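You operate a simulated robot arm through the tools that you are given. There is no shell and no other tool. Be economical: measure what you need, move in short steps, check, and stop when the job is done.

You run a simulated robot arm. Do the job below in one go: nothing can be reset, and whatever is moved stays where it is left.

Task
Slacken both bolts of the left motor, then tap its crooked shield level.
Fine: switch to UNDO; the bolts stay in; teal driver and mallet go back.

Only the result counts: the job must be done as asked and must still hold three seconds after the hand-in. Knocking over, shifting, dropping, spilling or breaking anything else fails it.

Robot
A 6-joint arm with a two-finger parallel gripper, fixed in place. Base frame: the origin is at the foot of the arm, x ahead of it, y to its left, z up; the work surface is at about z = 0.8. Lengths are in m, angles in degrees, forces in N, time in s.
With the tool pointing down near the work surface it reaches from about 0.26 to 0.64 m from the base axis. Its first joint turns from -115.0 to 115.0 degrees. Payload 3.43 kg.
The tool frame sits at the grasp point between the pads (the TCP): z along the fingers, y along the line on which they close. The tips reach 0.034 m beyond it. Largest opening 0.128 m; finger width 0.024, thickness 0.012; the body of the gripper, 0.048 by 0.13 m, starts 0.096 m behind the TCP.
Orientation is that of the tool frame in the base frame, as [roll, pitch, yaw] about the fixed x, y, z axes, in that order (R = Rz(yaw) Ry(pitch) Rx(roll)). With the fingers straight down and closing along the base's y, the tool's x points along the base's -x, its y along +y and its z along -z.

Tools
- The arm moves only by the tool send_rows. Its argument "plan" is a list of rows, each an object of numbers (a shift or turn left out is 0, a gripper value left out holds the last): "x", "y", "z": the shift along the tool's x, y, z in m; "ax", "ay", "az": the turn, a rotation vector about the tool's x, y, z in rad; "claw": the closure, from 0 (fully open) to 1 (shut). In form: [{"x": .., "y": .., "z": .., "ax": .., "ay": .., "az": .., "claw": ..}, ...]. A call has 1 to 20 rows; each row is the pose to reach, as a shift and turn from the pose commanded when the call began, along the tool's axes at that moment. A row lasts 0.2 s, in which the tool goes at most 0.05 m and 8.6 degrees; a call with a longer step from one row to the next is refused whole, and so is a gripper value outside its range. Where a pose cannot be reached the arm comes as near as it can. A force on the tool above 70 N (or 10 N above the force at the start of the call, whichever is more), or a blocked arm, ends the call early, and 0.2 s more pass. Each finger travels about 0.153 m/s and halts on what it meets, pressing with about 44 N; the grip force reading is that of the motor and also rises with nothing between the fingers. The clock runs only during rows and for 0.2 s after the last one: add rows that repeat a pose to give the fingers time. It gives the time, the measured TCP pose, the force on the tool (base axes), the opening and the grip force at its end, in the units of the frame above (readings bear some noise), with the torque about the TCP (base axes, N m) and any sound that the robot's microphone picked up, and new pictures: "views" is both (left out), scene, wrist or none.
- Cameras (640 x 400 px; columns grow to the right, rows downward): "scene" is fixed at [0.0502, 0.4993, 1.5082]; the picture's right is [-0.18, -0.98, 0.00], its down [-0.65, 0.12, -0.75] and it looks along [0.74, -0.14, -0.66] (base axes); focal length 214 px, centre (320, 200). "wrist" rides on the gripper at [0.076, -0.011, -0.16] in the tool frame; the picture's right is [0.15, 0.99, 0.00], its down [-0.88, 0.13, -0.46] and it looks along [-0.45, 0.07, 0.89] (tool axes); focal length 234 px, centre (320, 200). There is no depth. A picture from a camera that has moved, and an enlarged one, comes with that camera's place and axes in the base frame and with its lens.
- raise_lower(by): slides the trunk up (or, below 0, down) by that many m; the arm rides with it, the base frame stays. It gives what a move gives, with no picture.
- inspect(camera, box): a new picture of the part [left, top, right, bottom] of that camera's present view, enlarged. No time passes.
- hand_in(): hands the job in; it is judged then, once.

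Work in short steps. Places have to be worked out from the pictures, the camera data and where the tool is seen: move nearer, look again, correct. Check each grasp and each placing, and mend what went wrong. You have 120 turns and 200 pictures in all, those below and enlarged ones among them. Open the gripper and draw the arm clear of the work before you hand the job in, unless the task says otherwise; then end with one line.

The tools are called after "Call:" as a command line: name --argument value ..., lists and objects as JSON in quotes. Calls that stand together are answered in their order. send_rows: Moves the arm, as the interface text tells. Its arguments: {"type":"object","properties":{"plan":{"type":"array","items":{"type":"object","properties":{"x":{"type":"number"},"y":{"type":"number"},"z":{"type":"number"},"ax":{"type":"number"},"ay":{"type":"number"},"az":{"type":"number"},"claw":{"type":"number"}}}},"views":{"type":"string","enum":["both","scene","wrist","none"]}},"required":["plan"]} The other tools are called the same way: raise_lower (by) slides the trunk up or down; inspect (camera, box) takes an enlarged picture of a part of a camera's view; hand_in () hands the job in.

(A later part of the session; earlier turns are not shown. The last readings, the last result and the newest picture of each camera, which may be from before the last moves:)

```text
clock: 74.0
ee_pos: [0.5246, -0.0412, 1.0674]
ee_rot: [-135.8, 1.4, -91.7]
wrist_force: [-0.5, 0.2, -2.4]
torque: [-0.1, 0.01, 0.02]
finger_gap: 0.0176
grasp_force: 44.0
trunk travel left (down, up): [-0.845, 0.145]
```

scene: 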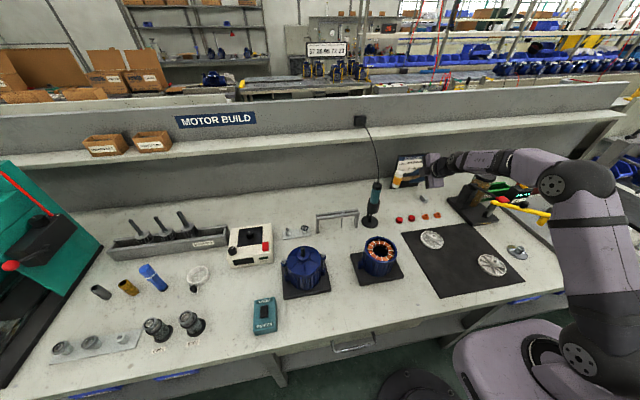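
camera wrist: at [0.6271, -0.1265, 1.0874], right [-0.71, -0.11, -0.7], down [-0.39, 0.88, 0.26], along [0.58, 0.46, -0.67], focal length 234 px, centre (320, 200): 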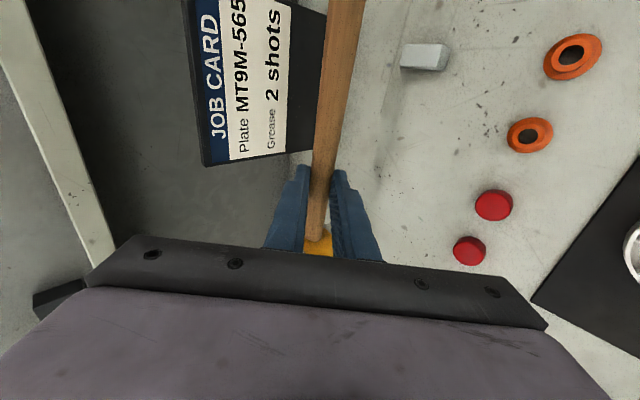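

Now I transit to hover beside the motor, rotating the heading to about −27° so the head leads toward the tapping spot.

Call:
send_rows --plan '[{"x": -0.044, "z": -0.0137, "y": 0.014, "ay": 0.0314, "az": 0.0324}, {"x": -0.088, "z": -0.0273, "y": 0.028, "ay": 0.0629, "az": 0.0649}, {"x": -0.132, "z": -0.041, "y": 0.042, "ay": 0.0943, "az": 0.0973}, {"x": -0.176, "z": -0.0547, "y": 0.056, "ay": 0.1258, "az": 0.1298}, {"x": -0.22, "z": -0.0683, "y": 0.07, "ay": 0.1572, "az": 0.1622}, {"x": -0.264, "z": -0.082, "y": 0.084, "ay": 0.1887, "az": 0.1947}, {"x": -0.308, "z": -0.0957, "y": 0.098, "ay": 0.22, "az": 0.2271}, {"x": -0.352, "z": -0.1093, "y": 0.112, "ay": 0.2516, "az": 0.2596}, {"x": -0.396, "z": -0.123, "y": 0.126, "ay": 0.283, "az": 0.292}, {"x": -0.396, "z": -0.123, "y": 0.126, "ay": 0.283, "az": 0.292}]' --views "both"

Call:
inspect --camera "scene" --box '[256, 200, 384, 280]'

```text
clock: 76.2
ee_pos: [0.3606, 0.36, 1.0744]
ee_rot: [-136.5, 1.3, -114.9]
wrist_force: [-0.2, 0.0, -1.7]
torque: [-0.08, 0.06, 0.01]
finger_gap: 0.0175
grasp_force: 43.8
out of reach, approached as far as the arm can: row 1
trunk travel left (down, up): [-0.845, 0.145]
camera wrist: at [0.234, 0.3302, 1.1964], right [-0.71, 0.18, -0.68], down [0.0, 0.97, 0.26], along [0.71, 0.18, -0.68], focal length 234 px, centre (320, 200)
```

scene: 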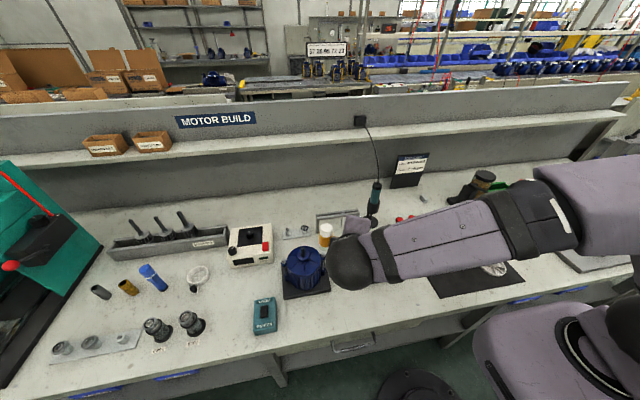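
wrist: 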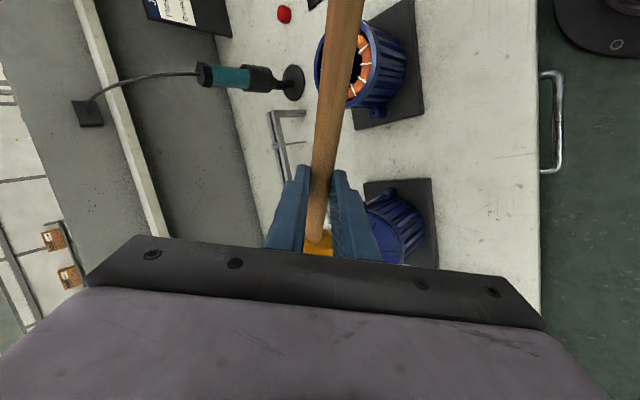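

```text
5.00 times, centred on (320, 240) of scene
camera zoom: at [0.0502, 0.4993, 1.5082], right [-0.18, -0.98, 0.0], down [-0.65, 0.12, -0.75], along [0.74, -0.14, -0.66], focal length 1072 px, centre (320, 0)
```

zoom: 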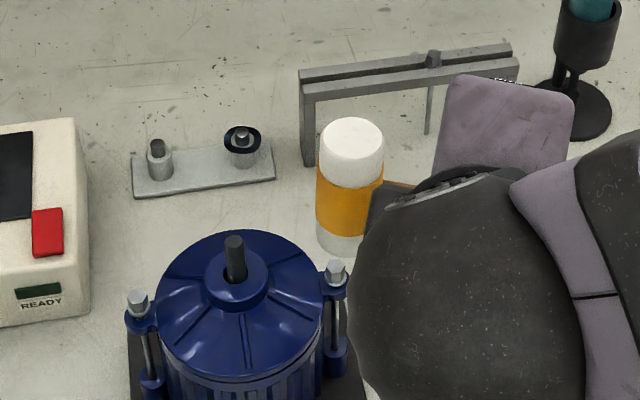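

Head is where predicted (≈0.400, 0.417). I shift to the tapping spot ≈(0.407, 0.445) on the right front of the shield and lower to ~2 cm above it.

Call:
send_rows --plan '[{"x": -0.0283, "z": -0.0037, "y": 0.004}, {"x": -0.0283, "z": 0.019, "y": 0.026}, {"x": -0.0283, "z": 0.0427, "y": 0.048}, {"x": -0.0283, "z": 0.0427, "y": 0.048}]' --views "wrist"

Call:
inspect --camera "scene" --box '[270, 225, 350, 275]'

```text
clock: 77.2
ee_pos: [0.3687, 0.3853, 1.0155]
ee_rot: [-136.5, 1.3, -114.8]
wrist_force: [0.1, 0.0, -2.6]
torque: [-0.04, 0.07, -0.01]
finger_gap: 0.0172
grasp_force: 44.4
trunk travel left (down, up): [-0.845, 0.145]
camera wrist: at [0.2423, 0.3557, 1.1375], right [-0.71, 0.18, -0.68], down [0.0, 0.97, 0.26], along [0.71, 0.19, -0.68], focal length 234 px, centre (320, 200)
```

wrist: 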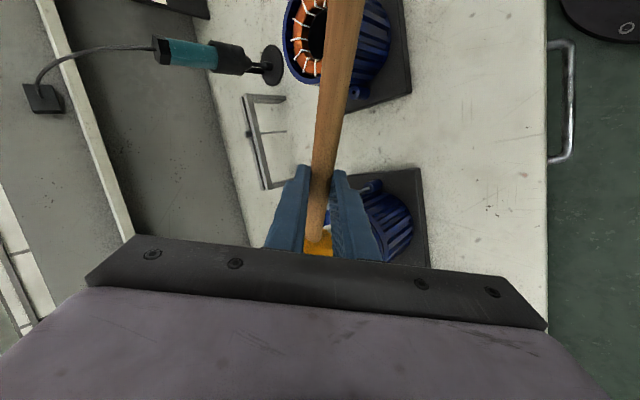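

```text
8.00 times, centred on (310, 250) of scene
camera zoom: at [0.0502, 0.4993, 1.5082], right [-0.18, -0.98, 0.0], down [-0.65, 0.12, -0.75], along [0.74, -0.14, -0.66], focal length 1716 px, centre (400, -200)
```

zoom: 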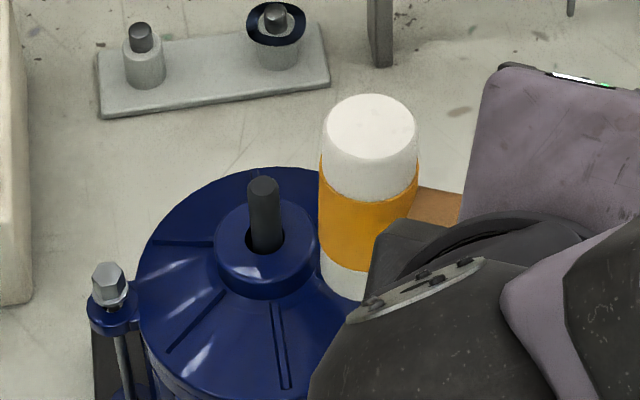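

Head is at (0.407, 0.4425), clear of bolt and hub. I descend slowly to find the contact height.

Call:
send_rows --plan '[{"z": 0.0058, "y": 0.0055}, {"z": 0.0116, "y": 0.011}, {"z": 0.0145, "y": 0.0138}, {"z": 0.0145, "y": 0.0138}]' --views "none"

Call:
inspect --camera "scene" --box '[270, 225, 350, 275]'

```text
clock: 78.2
ee_pos: [0.3679, 0.3891, 0.9954]
ee_rot: [-136.4, 1.4, -114.9]
wrist_force: [-0.4, 0.1, -2.4]
torque: [-0.05, 0.09, 0.0]
finger_gap: 0.0175
grasp_force: 43.4
trunk travel left (down, up): [-0.845, 0.145]
```

```text
8.00 times, centred on (310, 250) of scene
camera zoom: at [0.0502, 0.4993, 1.5082], right [-0.18, -0.98, 0.0], down [-0.65, 0.12, -0.75], along [0.74, -0.14, -0.66], focal length 1716 px, centre (400, -200)
```

zoom: 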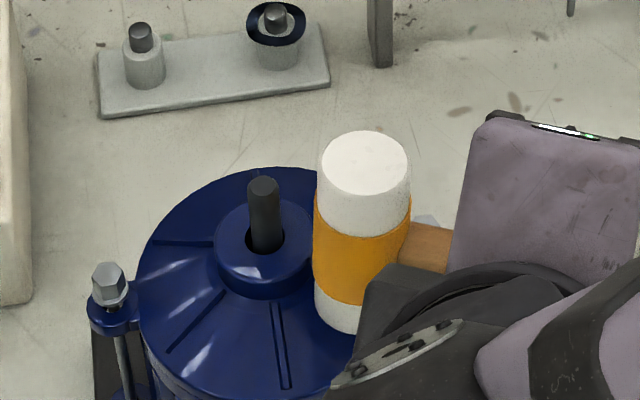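

No contact yet. I make a small tap: a quick 20 mm stroke down and back up.

Call:
send_rows --plan '[{"x": 0.003}, {"x": 0.003, "z": 0.0131, "y": 0.0124}, {"x": 0.003, "z": -0.0073, "y": -0.0069}, {"x": 0.003, "z": -0.0073, "y": -0.0069}]' --views "none"

Call:
inspect --camera "scene" --box '[270, 225, 350, 275]'

```text
clock: 79.2
ee_pos: [0.3672, 0.3871, 1.0068]
ee_rot: [-136.5, 1.3, -114.9]
wrist_force: [0.1, -0.3, -2.5]
torque: [-0.1, 0.06, -0.01]
finger_gap: 0.0174
grasp_force: 43.6
trunk travel left (down, up): [-0.845, 0.145]
```

```text
8.00 times, centred on (310, 250) of scene
camera zoom: at [0.0502, 0.4993, 1.5082], right [-0.18, -0.98, 0.0], down [-0.65, 0.12, -0.75], along [0.74, -0.14, -0.66], focal length 1716 px, centre (400, -200)
```

zoom: 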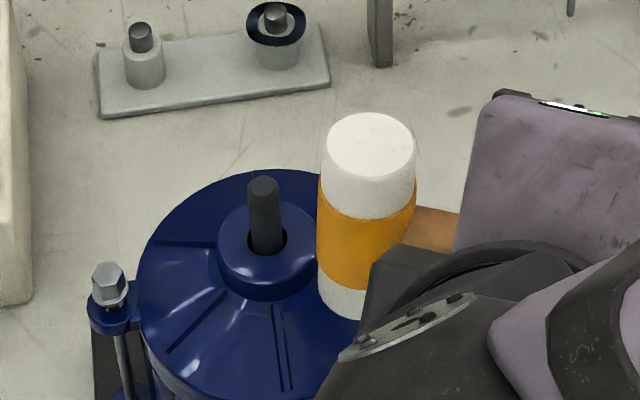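

The shield shifted slightly (hub moved ~2–3 px toward level). I tap again the same way to see if more motion remains.

Call:
send_rows --plan '[{"z": 0.009, "y": 0.0085}, {"z": 0.0225, "y": 0.0213}, {"z": 0.0, "y": 0.0}, {"z": -0.03, "y": -0.0285}, {"z": -0.03, "y": -0.0285}]' --views "none"

Call:
inspect --camera "scene" --box '[270, 225, 350, 275]'

```text
clock: 80.4
ee_pos: [0.3679, 0.3856, 1.0422]
ee_rot: [-136.4, 1.3, -114.9]
wrist_force: [-0.4, -0.1, -1.9]
torque: [-0.05, 0.02, 0.01]
finger_gap: 0.0173
grasp_force: 43.8
trunk travel left (down, up): [-0.845, 0.145]
```

```text
8.00 times, centred on (310, 250) of scene
camera zoom: at [0.0502, 0.4993, 1.5082], right [-0.18, -0.98, 0.0], down [-0.65, 0.12, -0.75], along [0.74, -0.14, -0.66], focal length 1716 px, centre (400, -200)
```

zoom: 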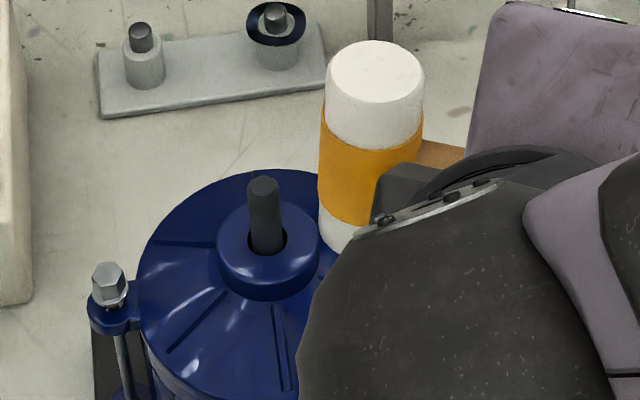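

No further motion on the second tap. I move the mallet aside to the right to compare the lug and rim with the earlier picture.

Call:
send_rows --plan '[{"x": 0.045, "z": -0.01, "y": -0.01}, {"x": 0.09, "z": -0.02, "y": -0.02}, {"x": 0.13, "z": -0.02, "y": -0.02}, {"x": 0.13, "z": -0.02, "y": -0.02}]' --views "none"

Call:
inspect --camera "scene" --box '[265, 230, 345, 280]'

Call:
inspect --camera "wrist" --box '[320, 120, 480, 245]'

```text
clock: 81.4
ee_pos: [0.3133, 0.2671, 1.0716]
ee_rot: [-136.5, 1.4, -115.0]
wrist_force: [0.0, -0.6, -3.3]
torque: [-0.07, 0.07, -0.01]
finger_gap: 0.0173
grasp_force: 44.4
trunk travel left (down, up): [-0.845, 0.145]
```

```text
8.00 times, centred on (305, 255) of scene
camera zoom: at [0.0502, 0.4993, 1.5082], right [-0.18, -0.98, 0.0], down [-0.65, 0.12, -0.75], along [0.74, -0.14, -0.66], focal length 1716 px, centre (440, -240)
```

zoom: 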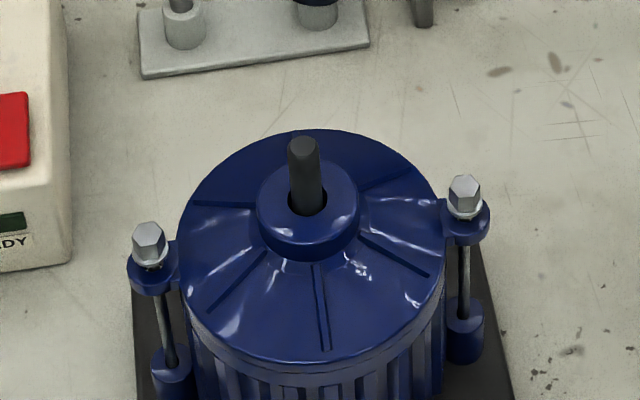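

```text
3.20 times, centred on (400, 182) of wrist
camera zoom: at [0.1869, 0.2375, 1.1935], right [-0.71, 0.18, -0.68], down [0.0, 0.97, 0.26], along [0.71, 0.18, -0.68], focal length 749 px, centre (64, 256)
```

zoom: 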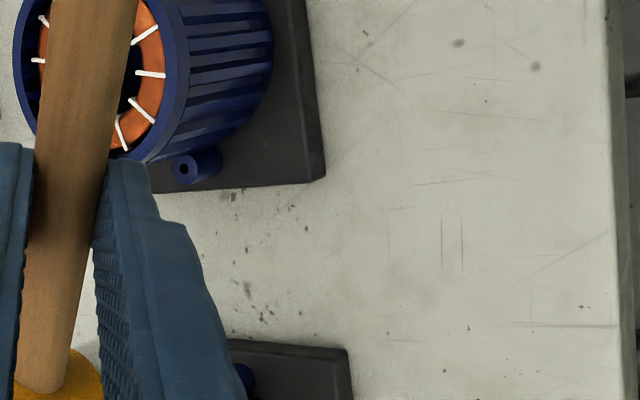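

The right lug dropped ~3 mm and the bolt now shows a gap under it. I zoom on the rim seam and compare left versus right.

Call:
inspect --camera "scene" --box '[284, 250, 324, 282]'

Call:
inspect --camera "scene" --box '[304, 240, 336, 268]'

```text
12.50 times, centred on (304, 266) of scene
camera zoom: at [0.0502, 0.4993, 1.5082], right [-0.18, -0.98, 0.0], down [-0.65, 0.12, -0.75], along [0.74, -0.14, -0.66], focal length 2681 px, centre (520, -625)
```

zoom: 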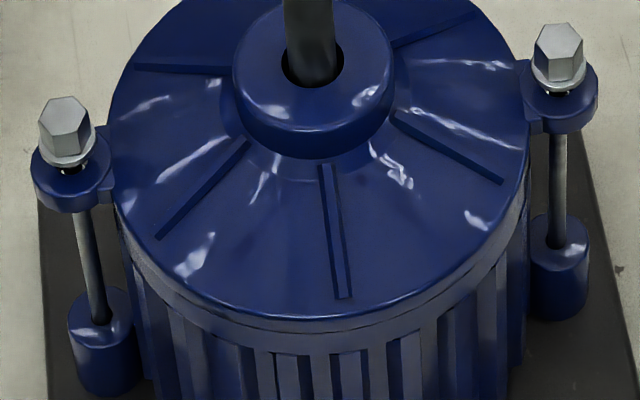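

```text
14.29 times, centred on (320, 254) of scene
camera zoom: at [0.0502, 0.4993, 1.5082], right [-0.18, -0.98, 0.0], down [-0.65, 0.12, -0.75], along [0.74, -0.14, -0.66], focal length 3064 px, centre (320, -571)
```

zoom: 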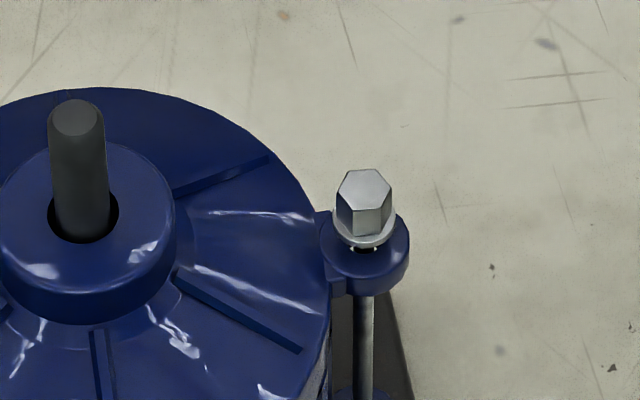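

It looks flush, but my second stroke may not have gone deeper than the first. I return to the spot and press down gently to confirm by force that it is fully seated.

Call:
send_rows --plan '[{"x": -0.045, "z": 0.0, "y": 0.0}, {"x": -0.09, "z": 0.01, "y": 0.01}, {"x": -0.13, "z": 0.02, "y": 0.02}, {"x": -0.13, "z": 0.045, "y": 0.0438}, {"x": -0.13, "z": 0.0613, "y": 0.0592}, {"x": -0.13, "z": 0.0613, "y": 0.0592}]' --views "none"

Call:
inspect --camera "scene" --box '[270, 225, 350, 275]'

```text
clock: 82.8
ee_pos: [0.3663, 0.3853, 0.9895]
ee_rot: [-136.6, 1.3, -114.9]
wrist_force: [0.5, 0.0, -3.0]
torque: [-0.05, 0.04, 0.0]
finger_gap: 0.0177
grasp_force: 44.3
trunk travel left (down, up): [-0.845, 0.145]
```

```text
8.00 times, centred on (310, 250) of scene
camera zoom: at [0.0502, 0.4993, 1.5082], right [-0.18, -0.98, 0.0], down [-0.65, 0.12, -0.75], along [0.74, -0.14, -0.66], focal length 1716 px, centre (400, -200)
```

zoom: 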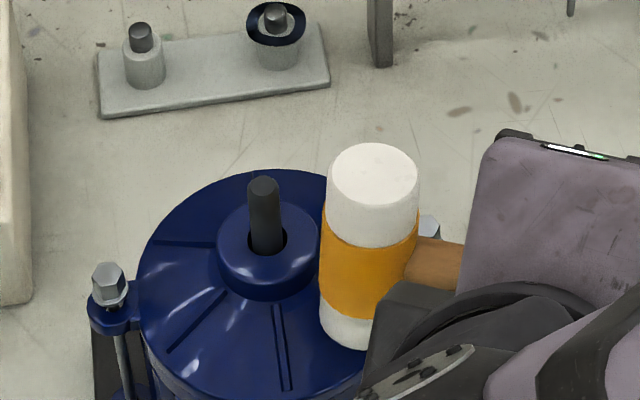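

Position is right with no contact at TCP z 0.9895. I press down in 3 mm steps and read the force.

Call:
send_rows --plan '[{"z": 0.0022, "y": 0.0021}, {"z": 0.0044, "y": 0.0041}, {"z": 0.0066, "y": 0.0062}, {"z": 0.0087, "y": 0.0083}, {"z": 0.0087, "y": 0.0083}]' --views "none"

```text
clock: 84.0
ee_pos: [0.366, 0.3856, 0.9793]
ee_rot: [-136.4, 1.4, -114.8]
wrist_force: [-1.1, -1.9, 5.0]
torque: [0.43, -0.3, 0.07]
finger_gap: 0.0174
grasp_force: 44.5
trunk travel left (down, up): [-0.845, 0.145]
```

Contact at ~0.979 with ~7 N. I do one firmer tap from here to make sure it is seated.

Call:
send_rows --plan '[{"z": -0.0073, "y": -0.0069}, {"z": 0.0073, "y": 0.0069}, {"z": 0.0073, "y": 0.0069}]' --views "none"

Call:
inspect --camera "scene" --box '[270, 225, 350, 275]'

```text
clock: 84.8
ee_pos: [0.3668, 0.3831, 0.9726]
ee_rot: [-136.4, 1.7, -115.1]
wrist_force: [-1.7, -9.1, 20.7]
torque: [1.24, -1.11, -0.23]
finger_gap: 0.0181
grasp_force: 43.8
trunk travel left (down, up): [-0.845, 0.145]
```

```text
8.00 times, centred on (310, 250) of scene
camera zoom: at [0.0502, 0.4993, 1.5082], right [-0.18, -0.98, 0.0], down [-0.65, 0.12, -0.75], along [0.74, -0.14, -0.66], focal length 1716 px, centre (400, -200)
```

zoom: 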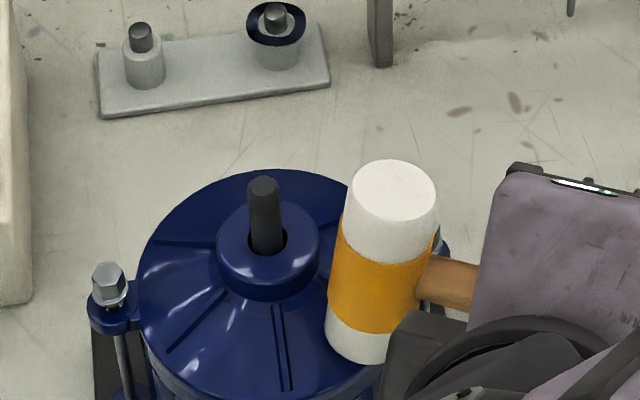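

23 N and the shield stays put: it is seated. I lift off, moving back right, and check how the mallet sits in the grip.

Call:
send_rows --plan '[{"z": -0.02, "y": -0.019}, {"z": -0.05, "y": -0.0475}, {"z": -0.072, "y": -0.068}, {"x": 0.045, "z": -0.072, "y": -0.068}, {"x": 0.09, "z": -0.072, "y": -0.068}, {"x": 0.13, "z": -0.072, "y": -0.068}, {"x": 0.13, "z": -0.072, "y": -0.068}]' --views "both"

Call:
inspect --camera "scene" --box '[265, 220, 365, 282]'

```text
clock: 86.4
ee_pos: [0.309, 0.2677, 1.063]
ee_rot: [-136.4, 1.2, -114.9]
wrist_force: [1.0, 0.0, -2.3]
torque: [-0.09, 0.09, -0.02]
finger_gap: 0.0172
grasp_force: 44.4
trunk travel left (down, up): [-0.845, 0.145]
camera wrist: at [0.1831, 0.2375, 1.1854], right [-0.71, 0.18, -0.68], down [0.0, 0.97, 0.26], along [0.71, 0.19, -0.68], focal length 234 px, centre (320, 200)
```

scene: 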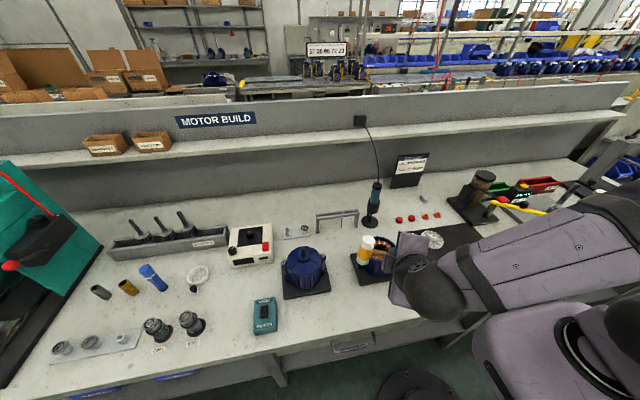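
wrist: 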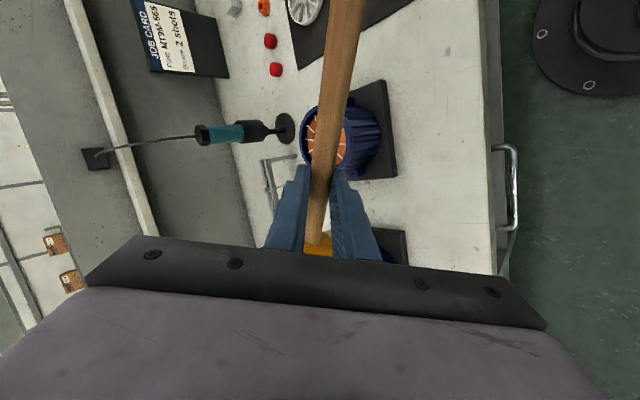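

```text
6.40 times, centred on (315, 251) of scene
camera zoom: at [0.0502, 0.4993, 1.5082], right [-0.18, -0.98, 0.0], down [-0.65, 0.12, -0.75], along [0.74, -0.14, -0.66], focal length 1373 px, centre (352, -126)
```

zoom: 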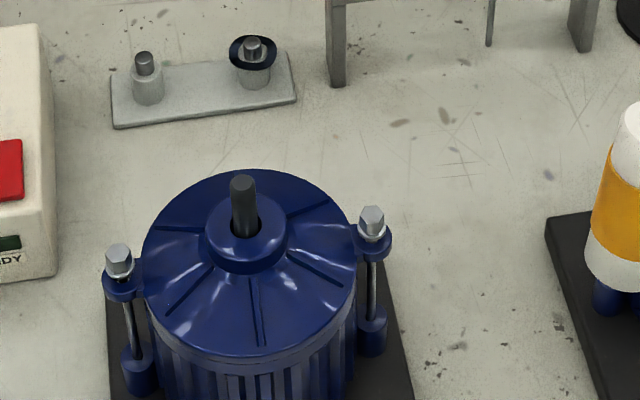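

Shield is level with both bolts in. I check the mallet's attitude in the grip.

Call:
inspect --camera "scene" --box '[340, 220, 420, 290]'

```text
5.71 times, centred on (380, 255) of scene
camera zoom: at [0.0502, 0.4993, 1.5082], right [-0.18, -0.98, 0.0], down [-0.65, 0.12, -0.75], along [0.74, -0.14, -0.66], focal length 1226 px, centre (-23, -114)
```

zoom: 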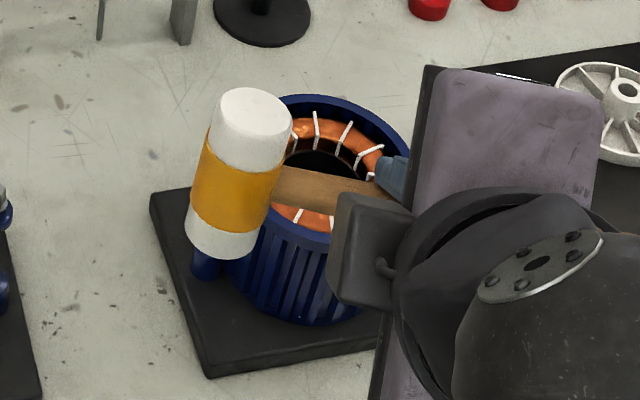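

Only ~3° of rotation in the grip. I carry the mallet back along the same route to in front of its place.

Call:
send_rows --plan '[{"x": 0.0236, "z": 0.0276, "y": -0.0299, "ay": -0.0349, "az": -0.0368}, {"x": 0.0473, "z": 0.0551, "y": -0.0598, "ay": -0.0698, "az": -0.0735}, {"x": 0.0709, "z": 0.0827, "y": -0.0896, "ay": -0.1046, "az": -0.1103}, {"x": 0.0945, "z": 0.1103, "y": -0.1195, "ay": -0.1395, "az": -0.147}, {"x": 0.1181, "z": 0.1378, "y": -0.1494, "ay": -0.1744, "az": -0.1838}, {"x": 0.1418, "z": 0.1654, "y": -0.1793, "ay": -0.2093, "az": -0.2205}, {"x": 0.1654, "z": 0.1929, "y": -0.2091, "ay": -0.2441, "az": -0.2573}, {"x": 0.189, "z": 0.2205, "y": -0.239, "ay": -0.279, "az": -0.294}, {"x": 0.189, "z": 0.2205, "y": -0.239, "ay": -0.279, "az": -0.294}]' --views "none"

Call:
raise_lower --by -0.1

```text
clock: 88.4
ee_pos: [0.533, -0.0497, 1.0681]
ee_rot: [-136.3, 13.3, -106.4]
wrist_force: [-0.4, 1.8, -3.0]
torque: [-0.31, 0.08, 0.15]
finger_gap: 0.0171
grasp_force: 44.5
out of reach, approached as far as the arm can: row 8
trunk travel left (down, up): [-0.845, 0.145]
```

```text
clock: 89.8
ee_pos: [0.529, -0.0407, 0.9656]
ee_rot: [-135.9, 1.1, -91.7]
wrist_force: [0.1, 0.1, -2.2]
torque: [-0.08, 0.04, -0.02]
finger_gap: 0.0173
grasp_force: 43.7
trunk travel left (down, up): [-0.745, 0.245]
```

Pose restored. I move forward over the mallet's place at TCP z≈0.935.

Call:
send_rows --plan '[{"z": 0.0329, "y": -0.0253}, {"z": 0.0658, "y": -0.0507}, {"z": 0.0987, "y": -0.076}, {"z": 0.1316, "y": -0.1014}, {"z": 0.1645, "y": -0.1267}, {"z": 0.1645, "y": -0.1267}]' --views "wrist"

Call:
inspect --camera "scene" --box '[376, 155, 456, 215]'

```text
clock: 91.2
ee_pos: [0.7328, -0.0484, 0.9355]
ee_rot: [-135.9, 1.2, -91.7]
wrist_force: [-0.5, -0.1, -1.7]
torque: [-0.05, 0.02, 0.01]
finger_gap: 0.0173
grasp_force: 44.1
trunk travel left (down, up): [-0.745, 0.245]
camera wrist: at [0.6267, -0.125, 1.0558], right [-0.72, -0.11, -0.69], down [-0.38, 0.89, 0.26], along [0.58, 0.45, -0.68], focal length 234 px, centre (320, 200)
```

wrist: 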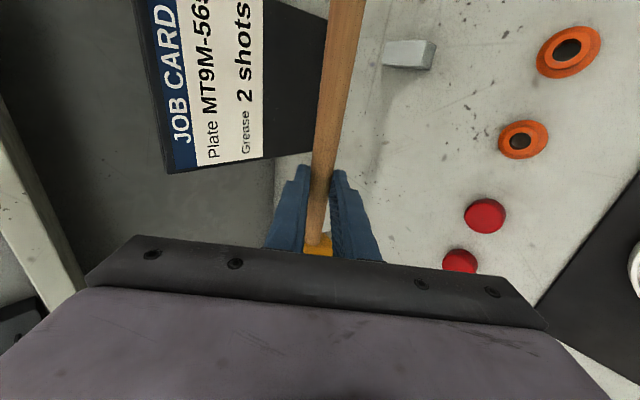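

```text
6.67 times, centred on (416, 185) of scene
camera zoom: at [0.0502, 0.4993, 1.5082], right [-0.18, -0.98, 0.0], down [-0.65, 0.12, -0.75], along [0.74, -0.14, -0.66], focal length 1430 px, centre (-320, 300)
```

zoom: 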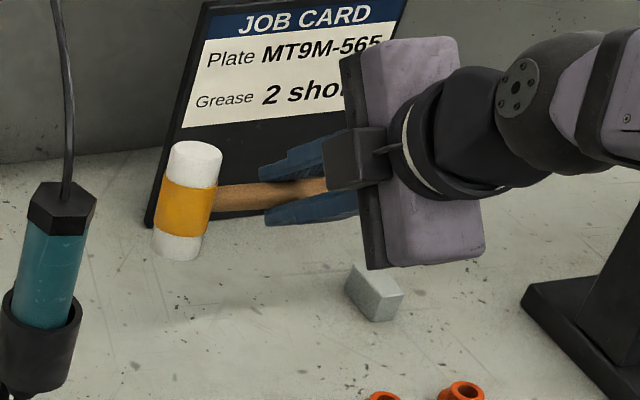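

I need a finer look at the mallet's tilt before setting it down.

Call:
inspect --camera "scene" --box '[382, 165, 422, 190]'

```text
16.00 times, centred on (402, 178) of scene
camera zoom: at [0.0502, 0.4993, 1.5082], right [-0.18, -0.98, 0.0], down [-0.65, 0.12, -0.75], along [0.74, -0.14, -0.66], focal length 3432 px, centre (-992, 560)
```

zoom: 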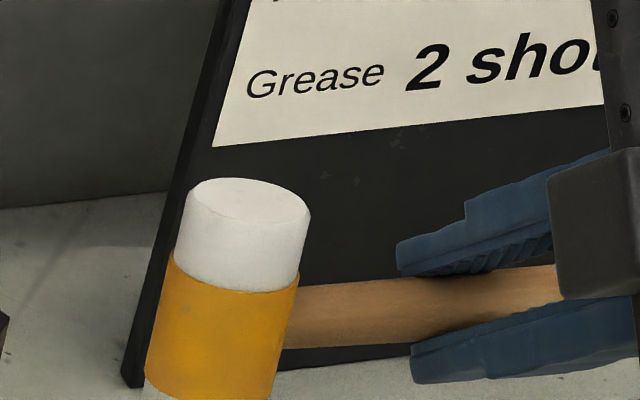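

The mallet droops ~3° at the head. I correct roll by 3°, shift 8 mm left to its original y, and lower to ~1.5 cm above rest.

Call:
send_rows --plan '[{"x": -0.008, "ay": -0.036, "az": 0.035}, {"x": -0.008, "z": 0.0215, "y": 0.0209, "ay": -0.036, "az": 0.035}, {"x": -0.008, "z": 0.0467, "y": 0.0452, "ay": -0.036, "az": 0.035}, {"x": -0.008, "z": 0.0467, "y": 0.0452, "ay": -0.036, "az": 0.035}]' --views "wrist"

Call:
inspect --camera "scene" --box '[376, 165, 456, 215]'

```text
clock: 92.2
ee_pos: [0.736, -0.0394, 0.8677]
ee_rot: [-135.9, 4.0, -91.7]
wrist_force: [0.1, -0.1, -0.7]
torque: [-0.24, 0.03, -0.08]
finger_gap: 0.0175
grasp_force: 44.3
trunk travel left (down, up): [-0.745, 0.245]
camera wrist: at [0.6284, -0.1207, 0.9841], right [-0.71, -0.08, -0.7], down [-0.38, 0.87, 0.3], along [0.59, 0.48, -0.65], focal length 234 px, centre (320, 200)
```

wrist: 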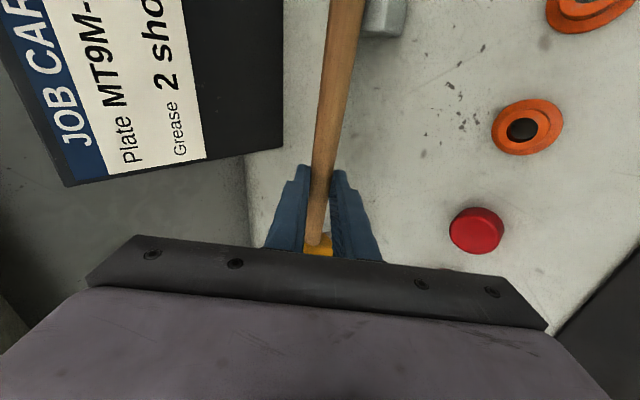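

```text
8.00 times, centred on (416, 190) of scene
camera zoom: at [0.0502, 0.4993, 1.5082], right [-0.18, -0.98, 0.0], down [-0.65, 0.12, -0.75], along [0.74, -0.14, -0.66], focal length 1716 px, centre (-448, 280)
```

zoom: 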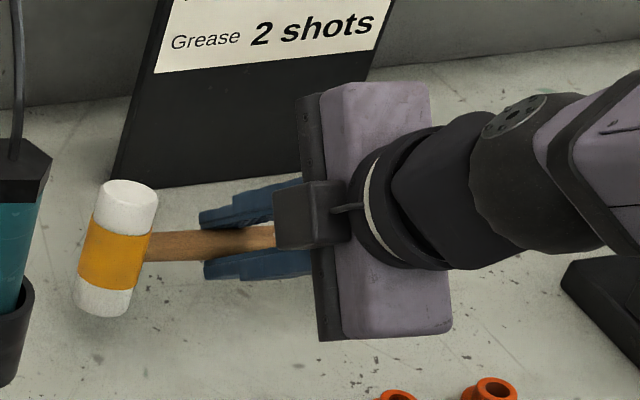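

Head position matches the original spot horizontally. I lower the last 14 mm gently.

Call:
send_rows --plan '[{"z": 0.0036, "y": 0.0035}, {"z": 0.0072, "y": 0.007}, {"z": 0.0093, "y": 0.009}, {"z": 0.0093, "y": 0.009}]' --views "none"

Call:
inspect --camera "scene" --box '[376, 165, 456, 215]'

Call:
inspect --camera "wrist" --box '[280, 0, 440, 125]'

```text
clock: 93.2
ee_pos: [0.7339, -0.0374, 0.8574]
ee_rot: [-135.7, 4.1, -91.7]
wrist_force: [1.7, -1.4, 10.6]
torque: [-1.78, -0.26, 0.15]
finger_gap: 0.0185
grasp_force: 44.5
trunk travel left (down, up): [-0.745, 0.245]
```

```text
8.00 times, centred on (416, 190) of scene
camera zoom: at [0.0502, 0.4993, 1.5082], right [-0.18, -0.98, 0.0], down [-0.65, 0.12, -0.75], along [0.74, -0.14, -0.66], focal length 1716 px, centre (-448, 280)
```

zoom: 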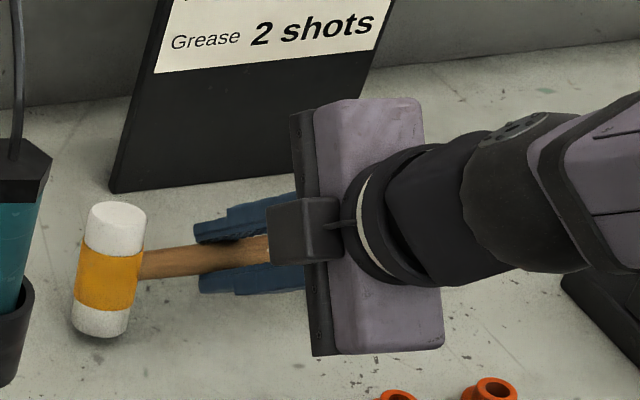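

```text
3.20 times, centred on (360, 62) of wrist
camera zoom: at [0.6272, -0.1193, 0.9747], right [-0.71, -0.08, -0.7], down [-0.39, 0.87, 0.3], along [0.59, 0.48, -0.65], focal length 749 px, centre (192, 640)
```

zoom: 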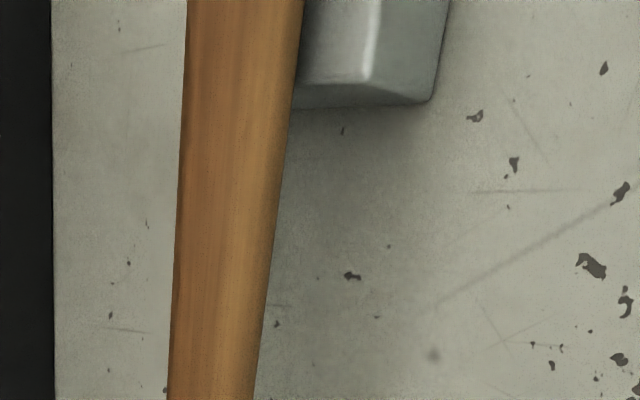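

The tail met its rest first and the mallet has pivoted ~10° about the grip's closing axis. I lift 2.5 cm and counter-rotate about that axis to restore the mallet's attitude.

Call:
send_rows --plan '[{"z": -0.009, "y": -0.0087}, {"z": -0.018, "y": -0.0174}, {"z": -0.018, "y": -0.0174, "ay": -0.07, "az": -0.017}, {"z": -0.018, "y": -0.0174, "ay": -0.144, "az": -0.035}, {"z": -0.018, "y": -0.0174, "ay": -0.144, "az": -0.035}]' --views "none"

Call:
inspect --camera "scene" --box '[376, 165, 456, 215]'

```text
clock: 94.4
ee_pos: [0.7335, -0.0394, 0.8813]
ee_rot: [-135.2, 8.6, -84.5]
wrist_force: [-0.8, 0.1, -1.8]
torque: [-0.15, 0.03, -0.04]
finger_gap: 0.0173
grasp_force: 43.7
trunk travel left (down, up): [-0.745, 0.245]
```

```text
8.00 times, centred on (416, 190) of scene
camera zoom: at [0.0502, 0.4993, 1.5082], right [-0.18, -0.98, 0.0], down [-0.65, 0.12, -0.75], along [0.74, -0.14, -0.66], focal length 1716 px, centre (-448, 280)
```

zoom: 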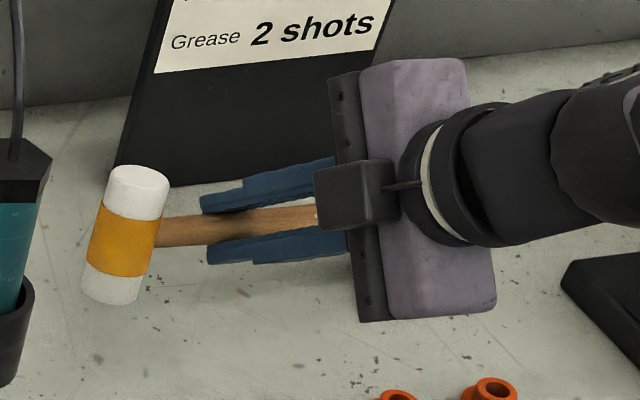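

Nearly vertical now; a small yaw error (~3.5°) remains. I correct it and lower to about 1 cm above rest.

Call:
send_rows --plan '[{"ay": -0.054, "az": -0.03}, {"ay": -0.054, "az": -0.03}]' --views "none"

Call:
inspect --camera "scene" --box '[376, 165, 456, 215]'

```text
clock: 95.0
ee_pos: [0.7328, -0.0396, 0.8813]
ee_rot: [-134.6, 9.7, -81.0]
wrist_force: [0.4, -0.3, -1.8]
torque: [-0.12, 0.01, 0.0]
finger_gap: 0.0175
grasp_force: 44.1
trunk travel left (down, up): [-0.745, 0.245]
```

```text
8.00 times, centred on (416, 190) of scene
camera zoom: at [0.0502, 0.4993, 1.5082], right [-0.18, -0.98, 0.0], down [-0.65, 0.12, -0.75], along [0.74, -0.14, -0.66], focal length 1716 px, centre (-448, 280)
```

zoom: 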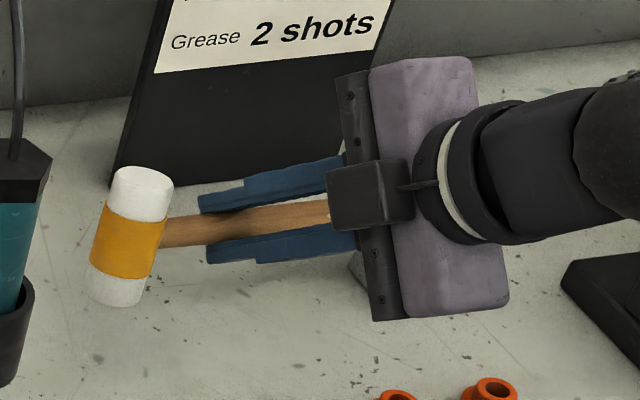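

Attitude looks right. I lower 18 mm, then in small steps to rest.

Call:
send_rows --plan '[{"x": 0.0015, "y": 0.0063, "z": 0.0062}, {"x": 0.003, "y": 0.0126, "z": 0.0125}, {"x": 0.0037, "y": 0.0154, "z": 0.0152}, {"x": 0.0037, "y": 0.0154, "z": 0.0152}]' --views "none"

Call:
inspect --camera "scene" --box '[376, 165, 456, 215]'

```text
clock: 96.0
ee_pos: [0.7331, -0.0389, 0.8615]
ee_rot: [-134.5, 9.4, -80.8]
wrist_force: [3.1, 2.6, 9.2]
torque: [-1.63, -0.56, 0.34]
finger_gap: 0.0191
grasp_force: 43.7
trunk travel left (down, up): [-0.745, 0.245]
```

```text
8.00 times, centred on (416, 190) of scene
camera zoom: at [0.0502, 0.4993, 1.5082], right [-0.18, -0.98, 0.0], down [-0.65, 0.12, -0.75], along [0.74, -0.14, -0.66], focal length 1716 px, centre (-448, 280)
```

zoom: 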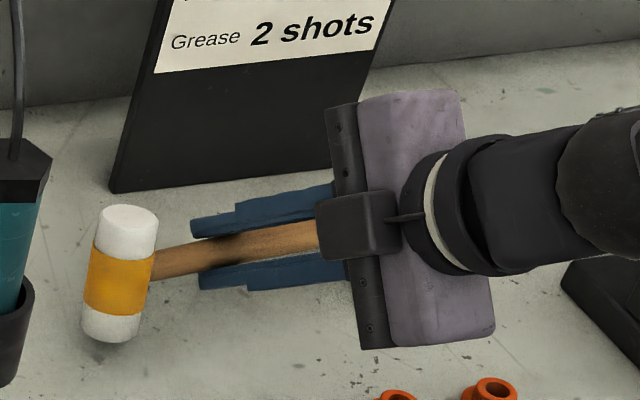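

The tail seems held up by something. I look at the tail region from both cameras.

Call:
inspect --camera "wrist" --box '[240, 0, 480, 150]'

Call:
inspect --camera "scene" --box '[396, 165, 476, 215]'

```text
2.67 times, centred on (360, 75) of wrist
camera zoom: at [0.6428, -0.1499, 0.9677], right [-0.68, -0.14, -0.72], down [-0.54, 0.76, 0.37], along [0.49, 0.64, -0.59], focal length 624 px, centre (213, 533)
```

zoom: 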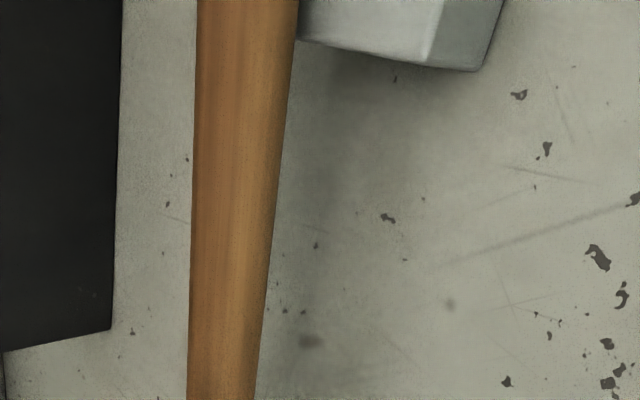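

```text
8.00 times, centred on (436, 190) of scene
camera zoom: at [0.0502, 0.4993, 1.5082], right [-0.18, -0.98, 0.0], down [-0.65, 0.12, -0.75], along [0.74, -0.14, -0.66], focal length 1716 px, centre (-608, 280)
```

zoom: 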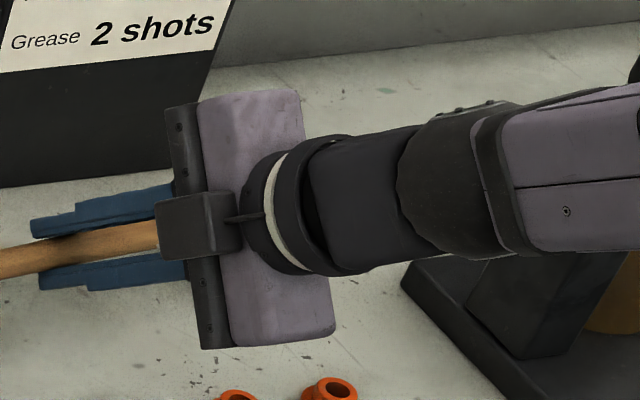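

The contact point computes to about (0.778, −0.19): the tail is landing off its rest. I lift again 6 cm to study the rest block.

Call:
send_rows --plan '[{"x": -0.0034, "y": -0.014, "z": -0.0138}, {"x": -0.0067, "y": -0.028, "z": -0.0277}, {"x": -0.0118, "y": -0.049, "z": -0.0484}, {"x": -0.0118, "y": -0.049, "z": -0.0484}]' --views "wrist"

Call:
inspect --camera "scene" --box '[409, 178, 449, 210]'

Call:
inspect --camera "scene" --box '[376, 155, 456, 215]'

```text
clock: 97.0
ee_pos: [0.7359, -0.0407, 0.9304]
ee_rot: [-134.8, 9.6, -81.1]
wrist_force: [0.5, 0.0, -2.3]
torque: [-0.09, 0.04, 0.01]
finger_gap: 0.0174
grasp_force: 43.8
trunk travel left (down, up): [-0.745, 0.245]
camera wrist: at [0.6448, -0.1514, 1.0355], right [-0.68, -0.14, -0.72], down [-0.54, 0.76, 0.37], along [0.49, 0.64, -0.59], focal length 234 px, centre (320, 200)
```

wrist: 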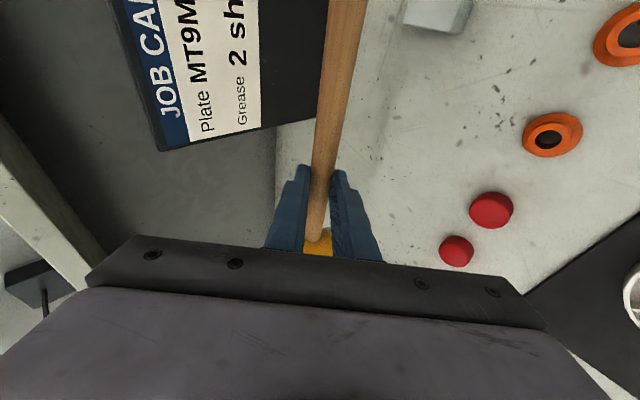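

```text
12.50 times, centred on (429, 194) of scene
camera zoom: at [0.0502, 0.4993, 1.5082], right [-0.18, -0.98, 0.0], down [-0.65, 0.12, -0.75], along [0.74, -0.14, -0.66], focal length 2681 px, centre (-1042, 275)
```

zoom: 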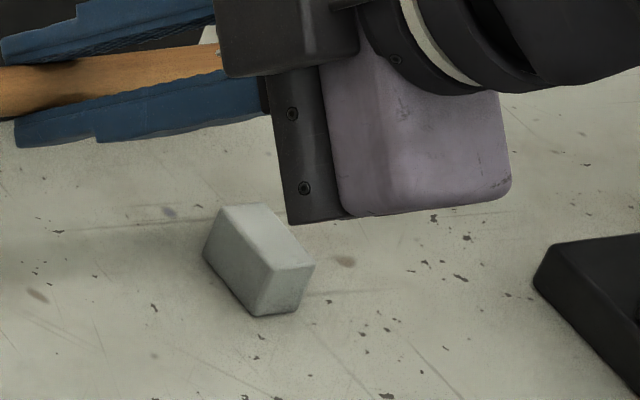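

```text
6.67 times, centred on (416, 185) of scene
camera zoom: at [0.0502, 0.4993, 1.5082], right [-0.18, -0.98, 0.0], down [-0.65, 0.12, -0.75], along [0.74, -0.14, -0.66], focal length 1430 px, centre (-320, 300)
```

zoom: 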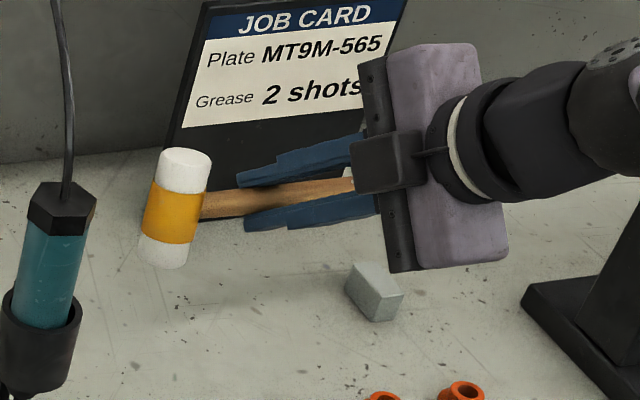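

Contact analysis shows the tail was on line when the tool had its original orientation, so my counter-rotation was wrong. I restore the original tool orientation and look again.

Call:
send_rows --plan '[{"ay": 0.117, "az": 0.015}, {"ay": 0.234, "az": 0.03}, {"ay": 0.234, "az": 0.03}]' --views "wrist"

Call:
inspect --camera "scene" --box '[382, 160, 432, 200]'

Call:
inspect --camera "wrist" --box '[240, 0, 440, 125]'

```text
clock: 97.8
ee_pos: [0.7337, -0.0396, 0.9313]
ee_rot: [-135.5, 1.4, -91.6]
wrist_force: [-0.5, 0.5, -2.7]
torque: [-0.1, 0.09, 0.01]
finger_gap: 0.0176
grasp_force: 43.8
trunk travel left (down, up): [-0.745, 0.245]
camera wrist: at [0.627, -0.1165, 1.0503], right [-0.71, -0.11, -0.7], down [-0.39, 0.89, 0.25], along [0.59, 0.45, -0.67], focal length 234 px, centre (320, 200)
```

wrist: 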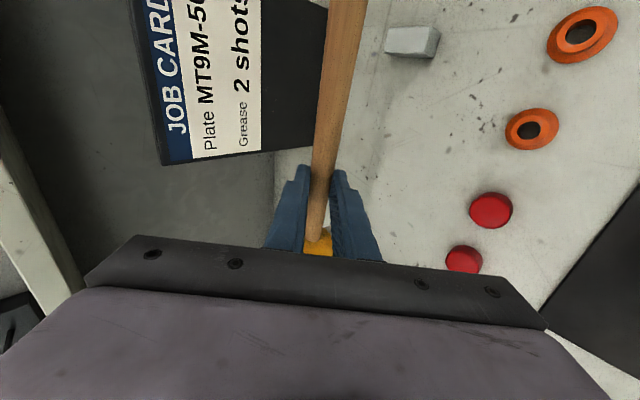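

```text
10.00 times, centred on (407, 180) of scene
camera zoom: at [0.0502, 0.4993, 1.5082], right [-0.18, -0.98, 0.0], down [-0.65, 0.12, -0.75], along [0.74, -0.14, -0.66], focal length 2145 px, centre (-550, 400)
```

zoom: 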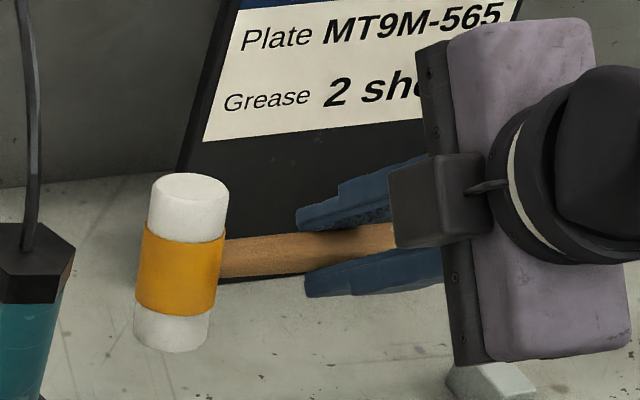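

```text
3.20 times, centred on (340, 62) of wrist
camera zoom: at [0.627, -0.1165, 1.0503], right [-0.71, -0.11, -0.7], down [-0.39, 0.89, 0.25], along [0.59, 0.45, -0.67], focal length 749 px, centre (256, 640)
```

zoom: 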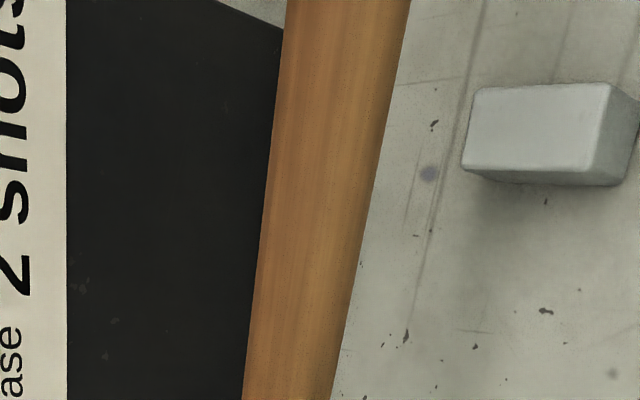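

Measurements confirm the mallet is pivoted ~10° in the grip. I apply exactly that correction (−0.18 rad about the closing axis) and lower to just above rest.

Call:
send_rows --plan '[{"ay": -0.09}, {"ay": -0.18}, {"ay": -0.18, "z": 0.0143, "y": 0.0141}, {"ay": -0.18, "z": 0.0358, "y": 0.0353}, {"ay": -0.18, "z": 0.0466, "y": 0.046}, {"ay": -0.18, "z": 0.0466, "y": 0.046}]' --views "none"

Call:
inspect --camera "scene" --box '[376, 165, 456, 215]'

Call:
inspect --camera "wrist" --box '[240, 0, 440, 125]'

```text
clock: 99.2
ee_pos: [0.7331, -0.0376, 0.8649]
ee_rot: [-134.8, 8.4, -84.4]
wrist_force: [0.5, -1.1, 3.0]
torque: [-0.96, -0.11, -0.08]
finger_gap: 0.0172
grasp_force: 44.3
trunk travel left (down, up): [-0.745, 0.245]
```

```text
8.00 times, centred on (416, 190) of scene
camera zoom: at [0.0502, 0.4993, 1.5082], right [-0.18, -0.98, 0.0], down [-0.65, 0.12, -0.75], along [0.74, -0.14, -0.66], focal length 1716 px, centre (-448, 280)
```

zoom: 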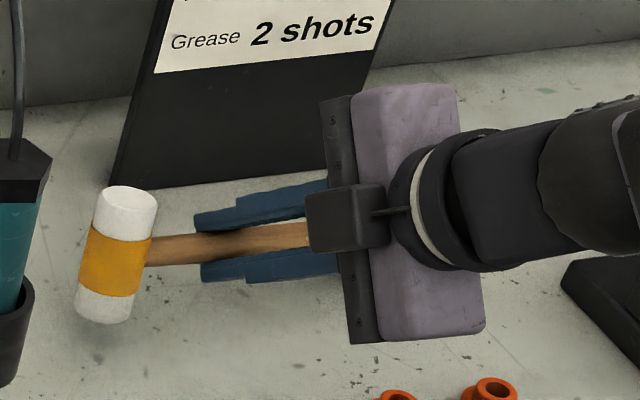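

```text
3.20 times, centred on (340, 62) of wrist
camera zoom: at [0.6367, -0.1419, 0.9746], right [-0.69, -0.11, -0.72], down [-0.49, 0.79, 0.35], along [0.53, 0.6, -0.6], focal length 749 px, centre (256, 640)
```

zoom: 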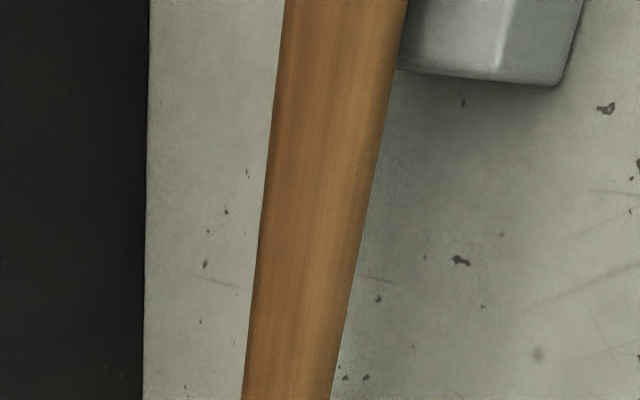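

Handle width in the wrist view is unchanged from the original grasp, so the handle did not pivot; the head instead rolled ~13° about the handle's own axis (top away). I lift, restore the tool, and roll about the handle axis.

Call:
send_rows --plan '[{"x": -0.0022, "y": -0.0105, "z": -0.0105}, {"x": -0.0044, "y": -0.021, "z": -0.021}, {"x": -0.0044, "y": -0.021, "z": -0.021, "ay": 0.09}, {"x": -0.0044, "y": -0.021, "z": -0.021, "ay": 0.18}, {"x": -0.0044, "y": -0.021, "z": -0.021, "ay": 0.18}]' --views "none"

Call:
send_rows --plan '[{"ax": 0.11}, {"ax": 0.22}, {"ax": 0.22}]' --views "none"

Call:
inspect --camera "scene" --box '[376, 165, 456, 215]'

```text
clock: 100.4
ee_pos: [0.7322, -0.0374, 0.894]
ee_rot: [-135.6, 1.2, -91.9]
wrist_force: [0.0, 0.1, -1.6]
torque: [-0.11, 0.05, 0.01]
finger_gap: 0.0177
grasp_force: 43.9
trunk travel left (down, up): [-0.745, 0.245]
```

```text
clock: 101.2
ee_pos: [0.7333, -0.0306, 0.8942]
ee_rot: [-134.1, 2.3, -90.4]
wrist_force: [0.1, 0.0, -3.1]
torque: [-0.1, 0.06, 0.01]
finger_gap: 0.0172
grasp_force: 43.2
out of reach, approached as far as the arm can: row 1, 2, 3
trunk travel left (down, up): [-0.745, 0.245]
```

```text
8.00 times, centred on (416, 190) of scene
camera zoom: at [0.0502, 0.4993, 1.5082], right [-0.18, -0.98, 0.0], down [-0.65, 0.12, -0.75], along [0.74, -0.14, -0.66], focal length 1716 px, centre (-448, 280)
```

zoom: 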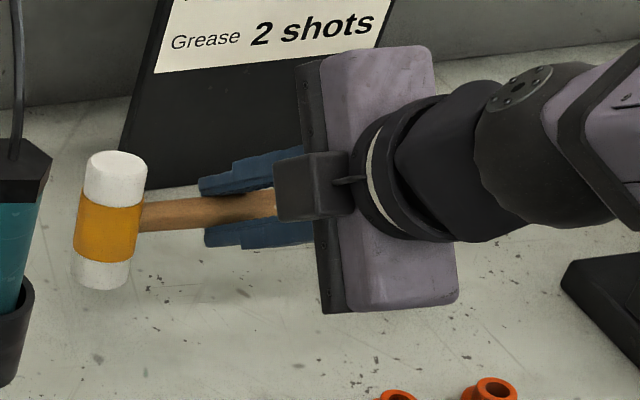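

The arm can't reach that flatter tilt. I check the head's top-face ellipse to measure how far it leans.

Call:
inspect --camera "scene" --box '[378, 178, 402, 206]'

```text
14.29 times, centred on (390, 192) of scene
camera zoom: at [0.0502, 0.4993, 1.5082], right [-0.18, -0.98, 0.0], down [-0.65, 0.12, -0.75], along [0.74, -0.14, -0.66], focal length 3064 px, centre (-680, 314)
```

zoom: 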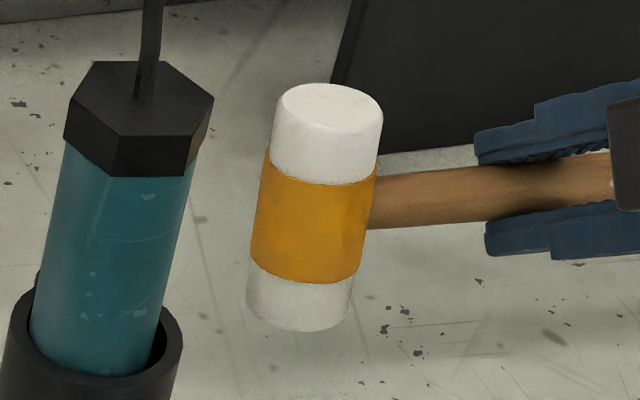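

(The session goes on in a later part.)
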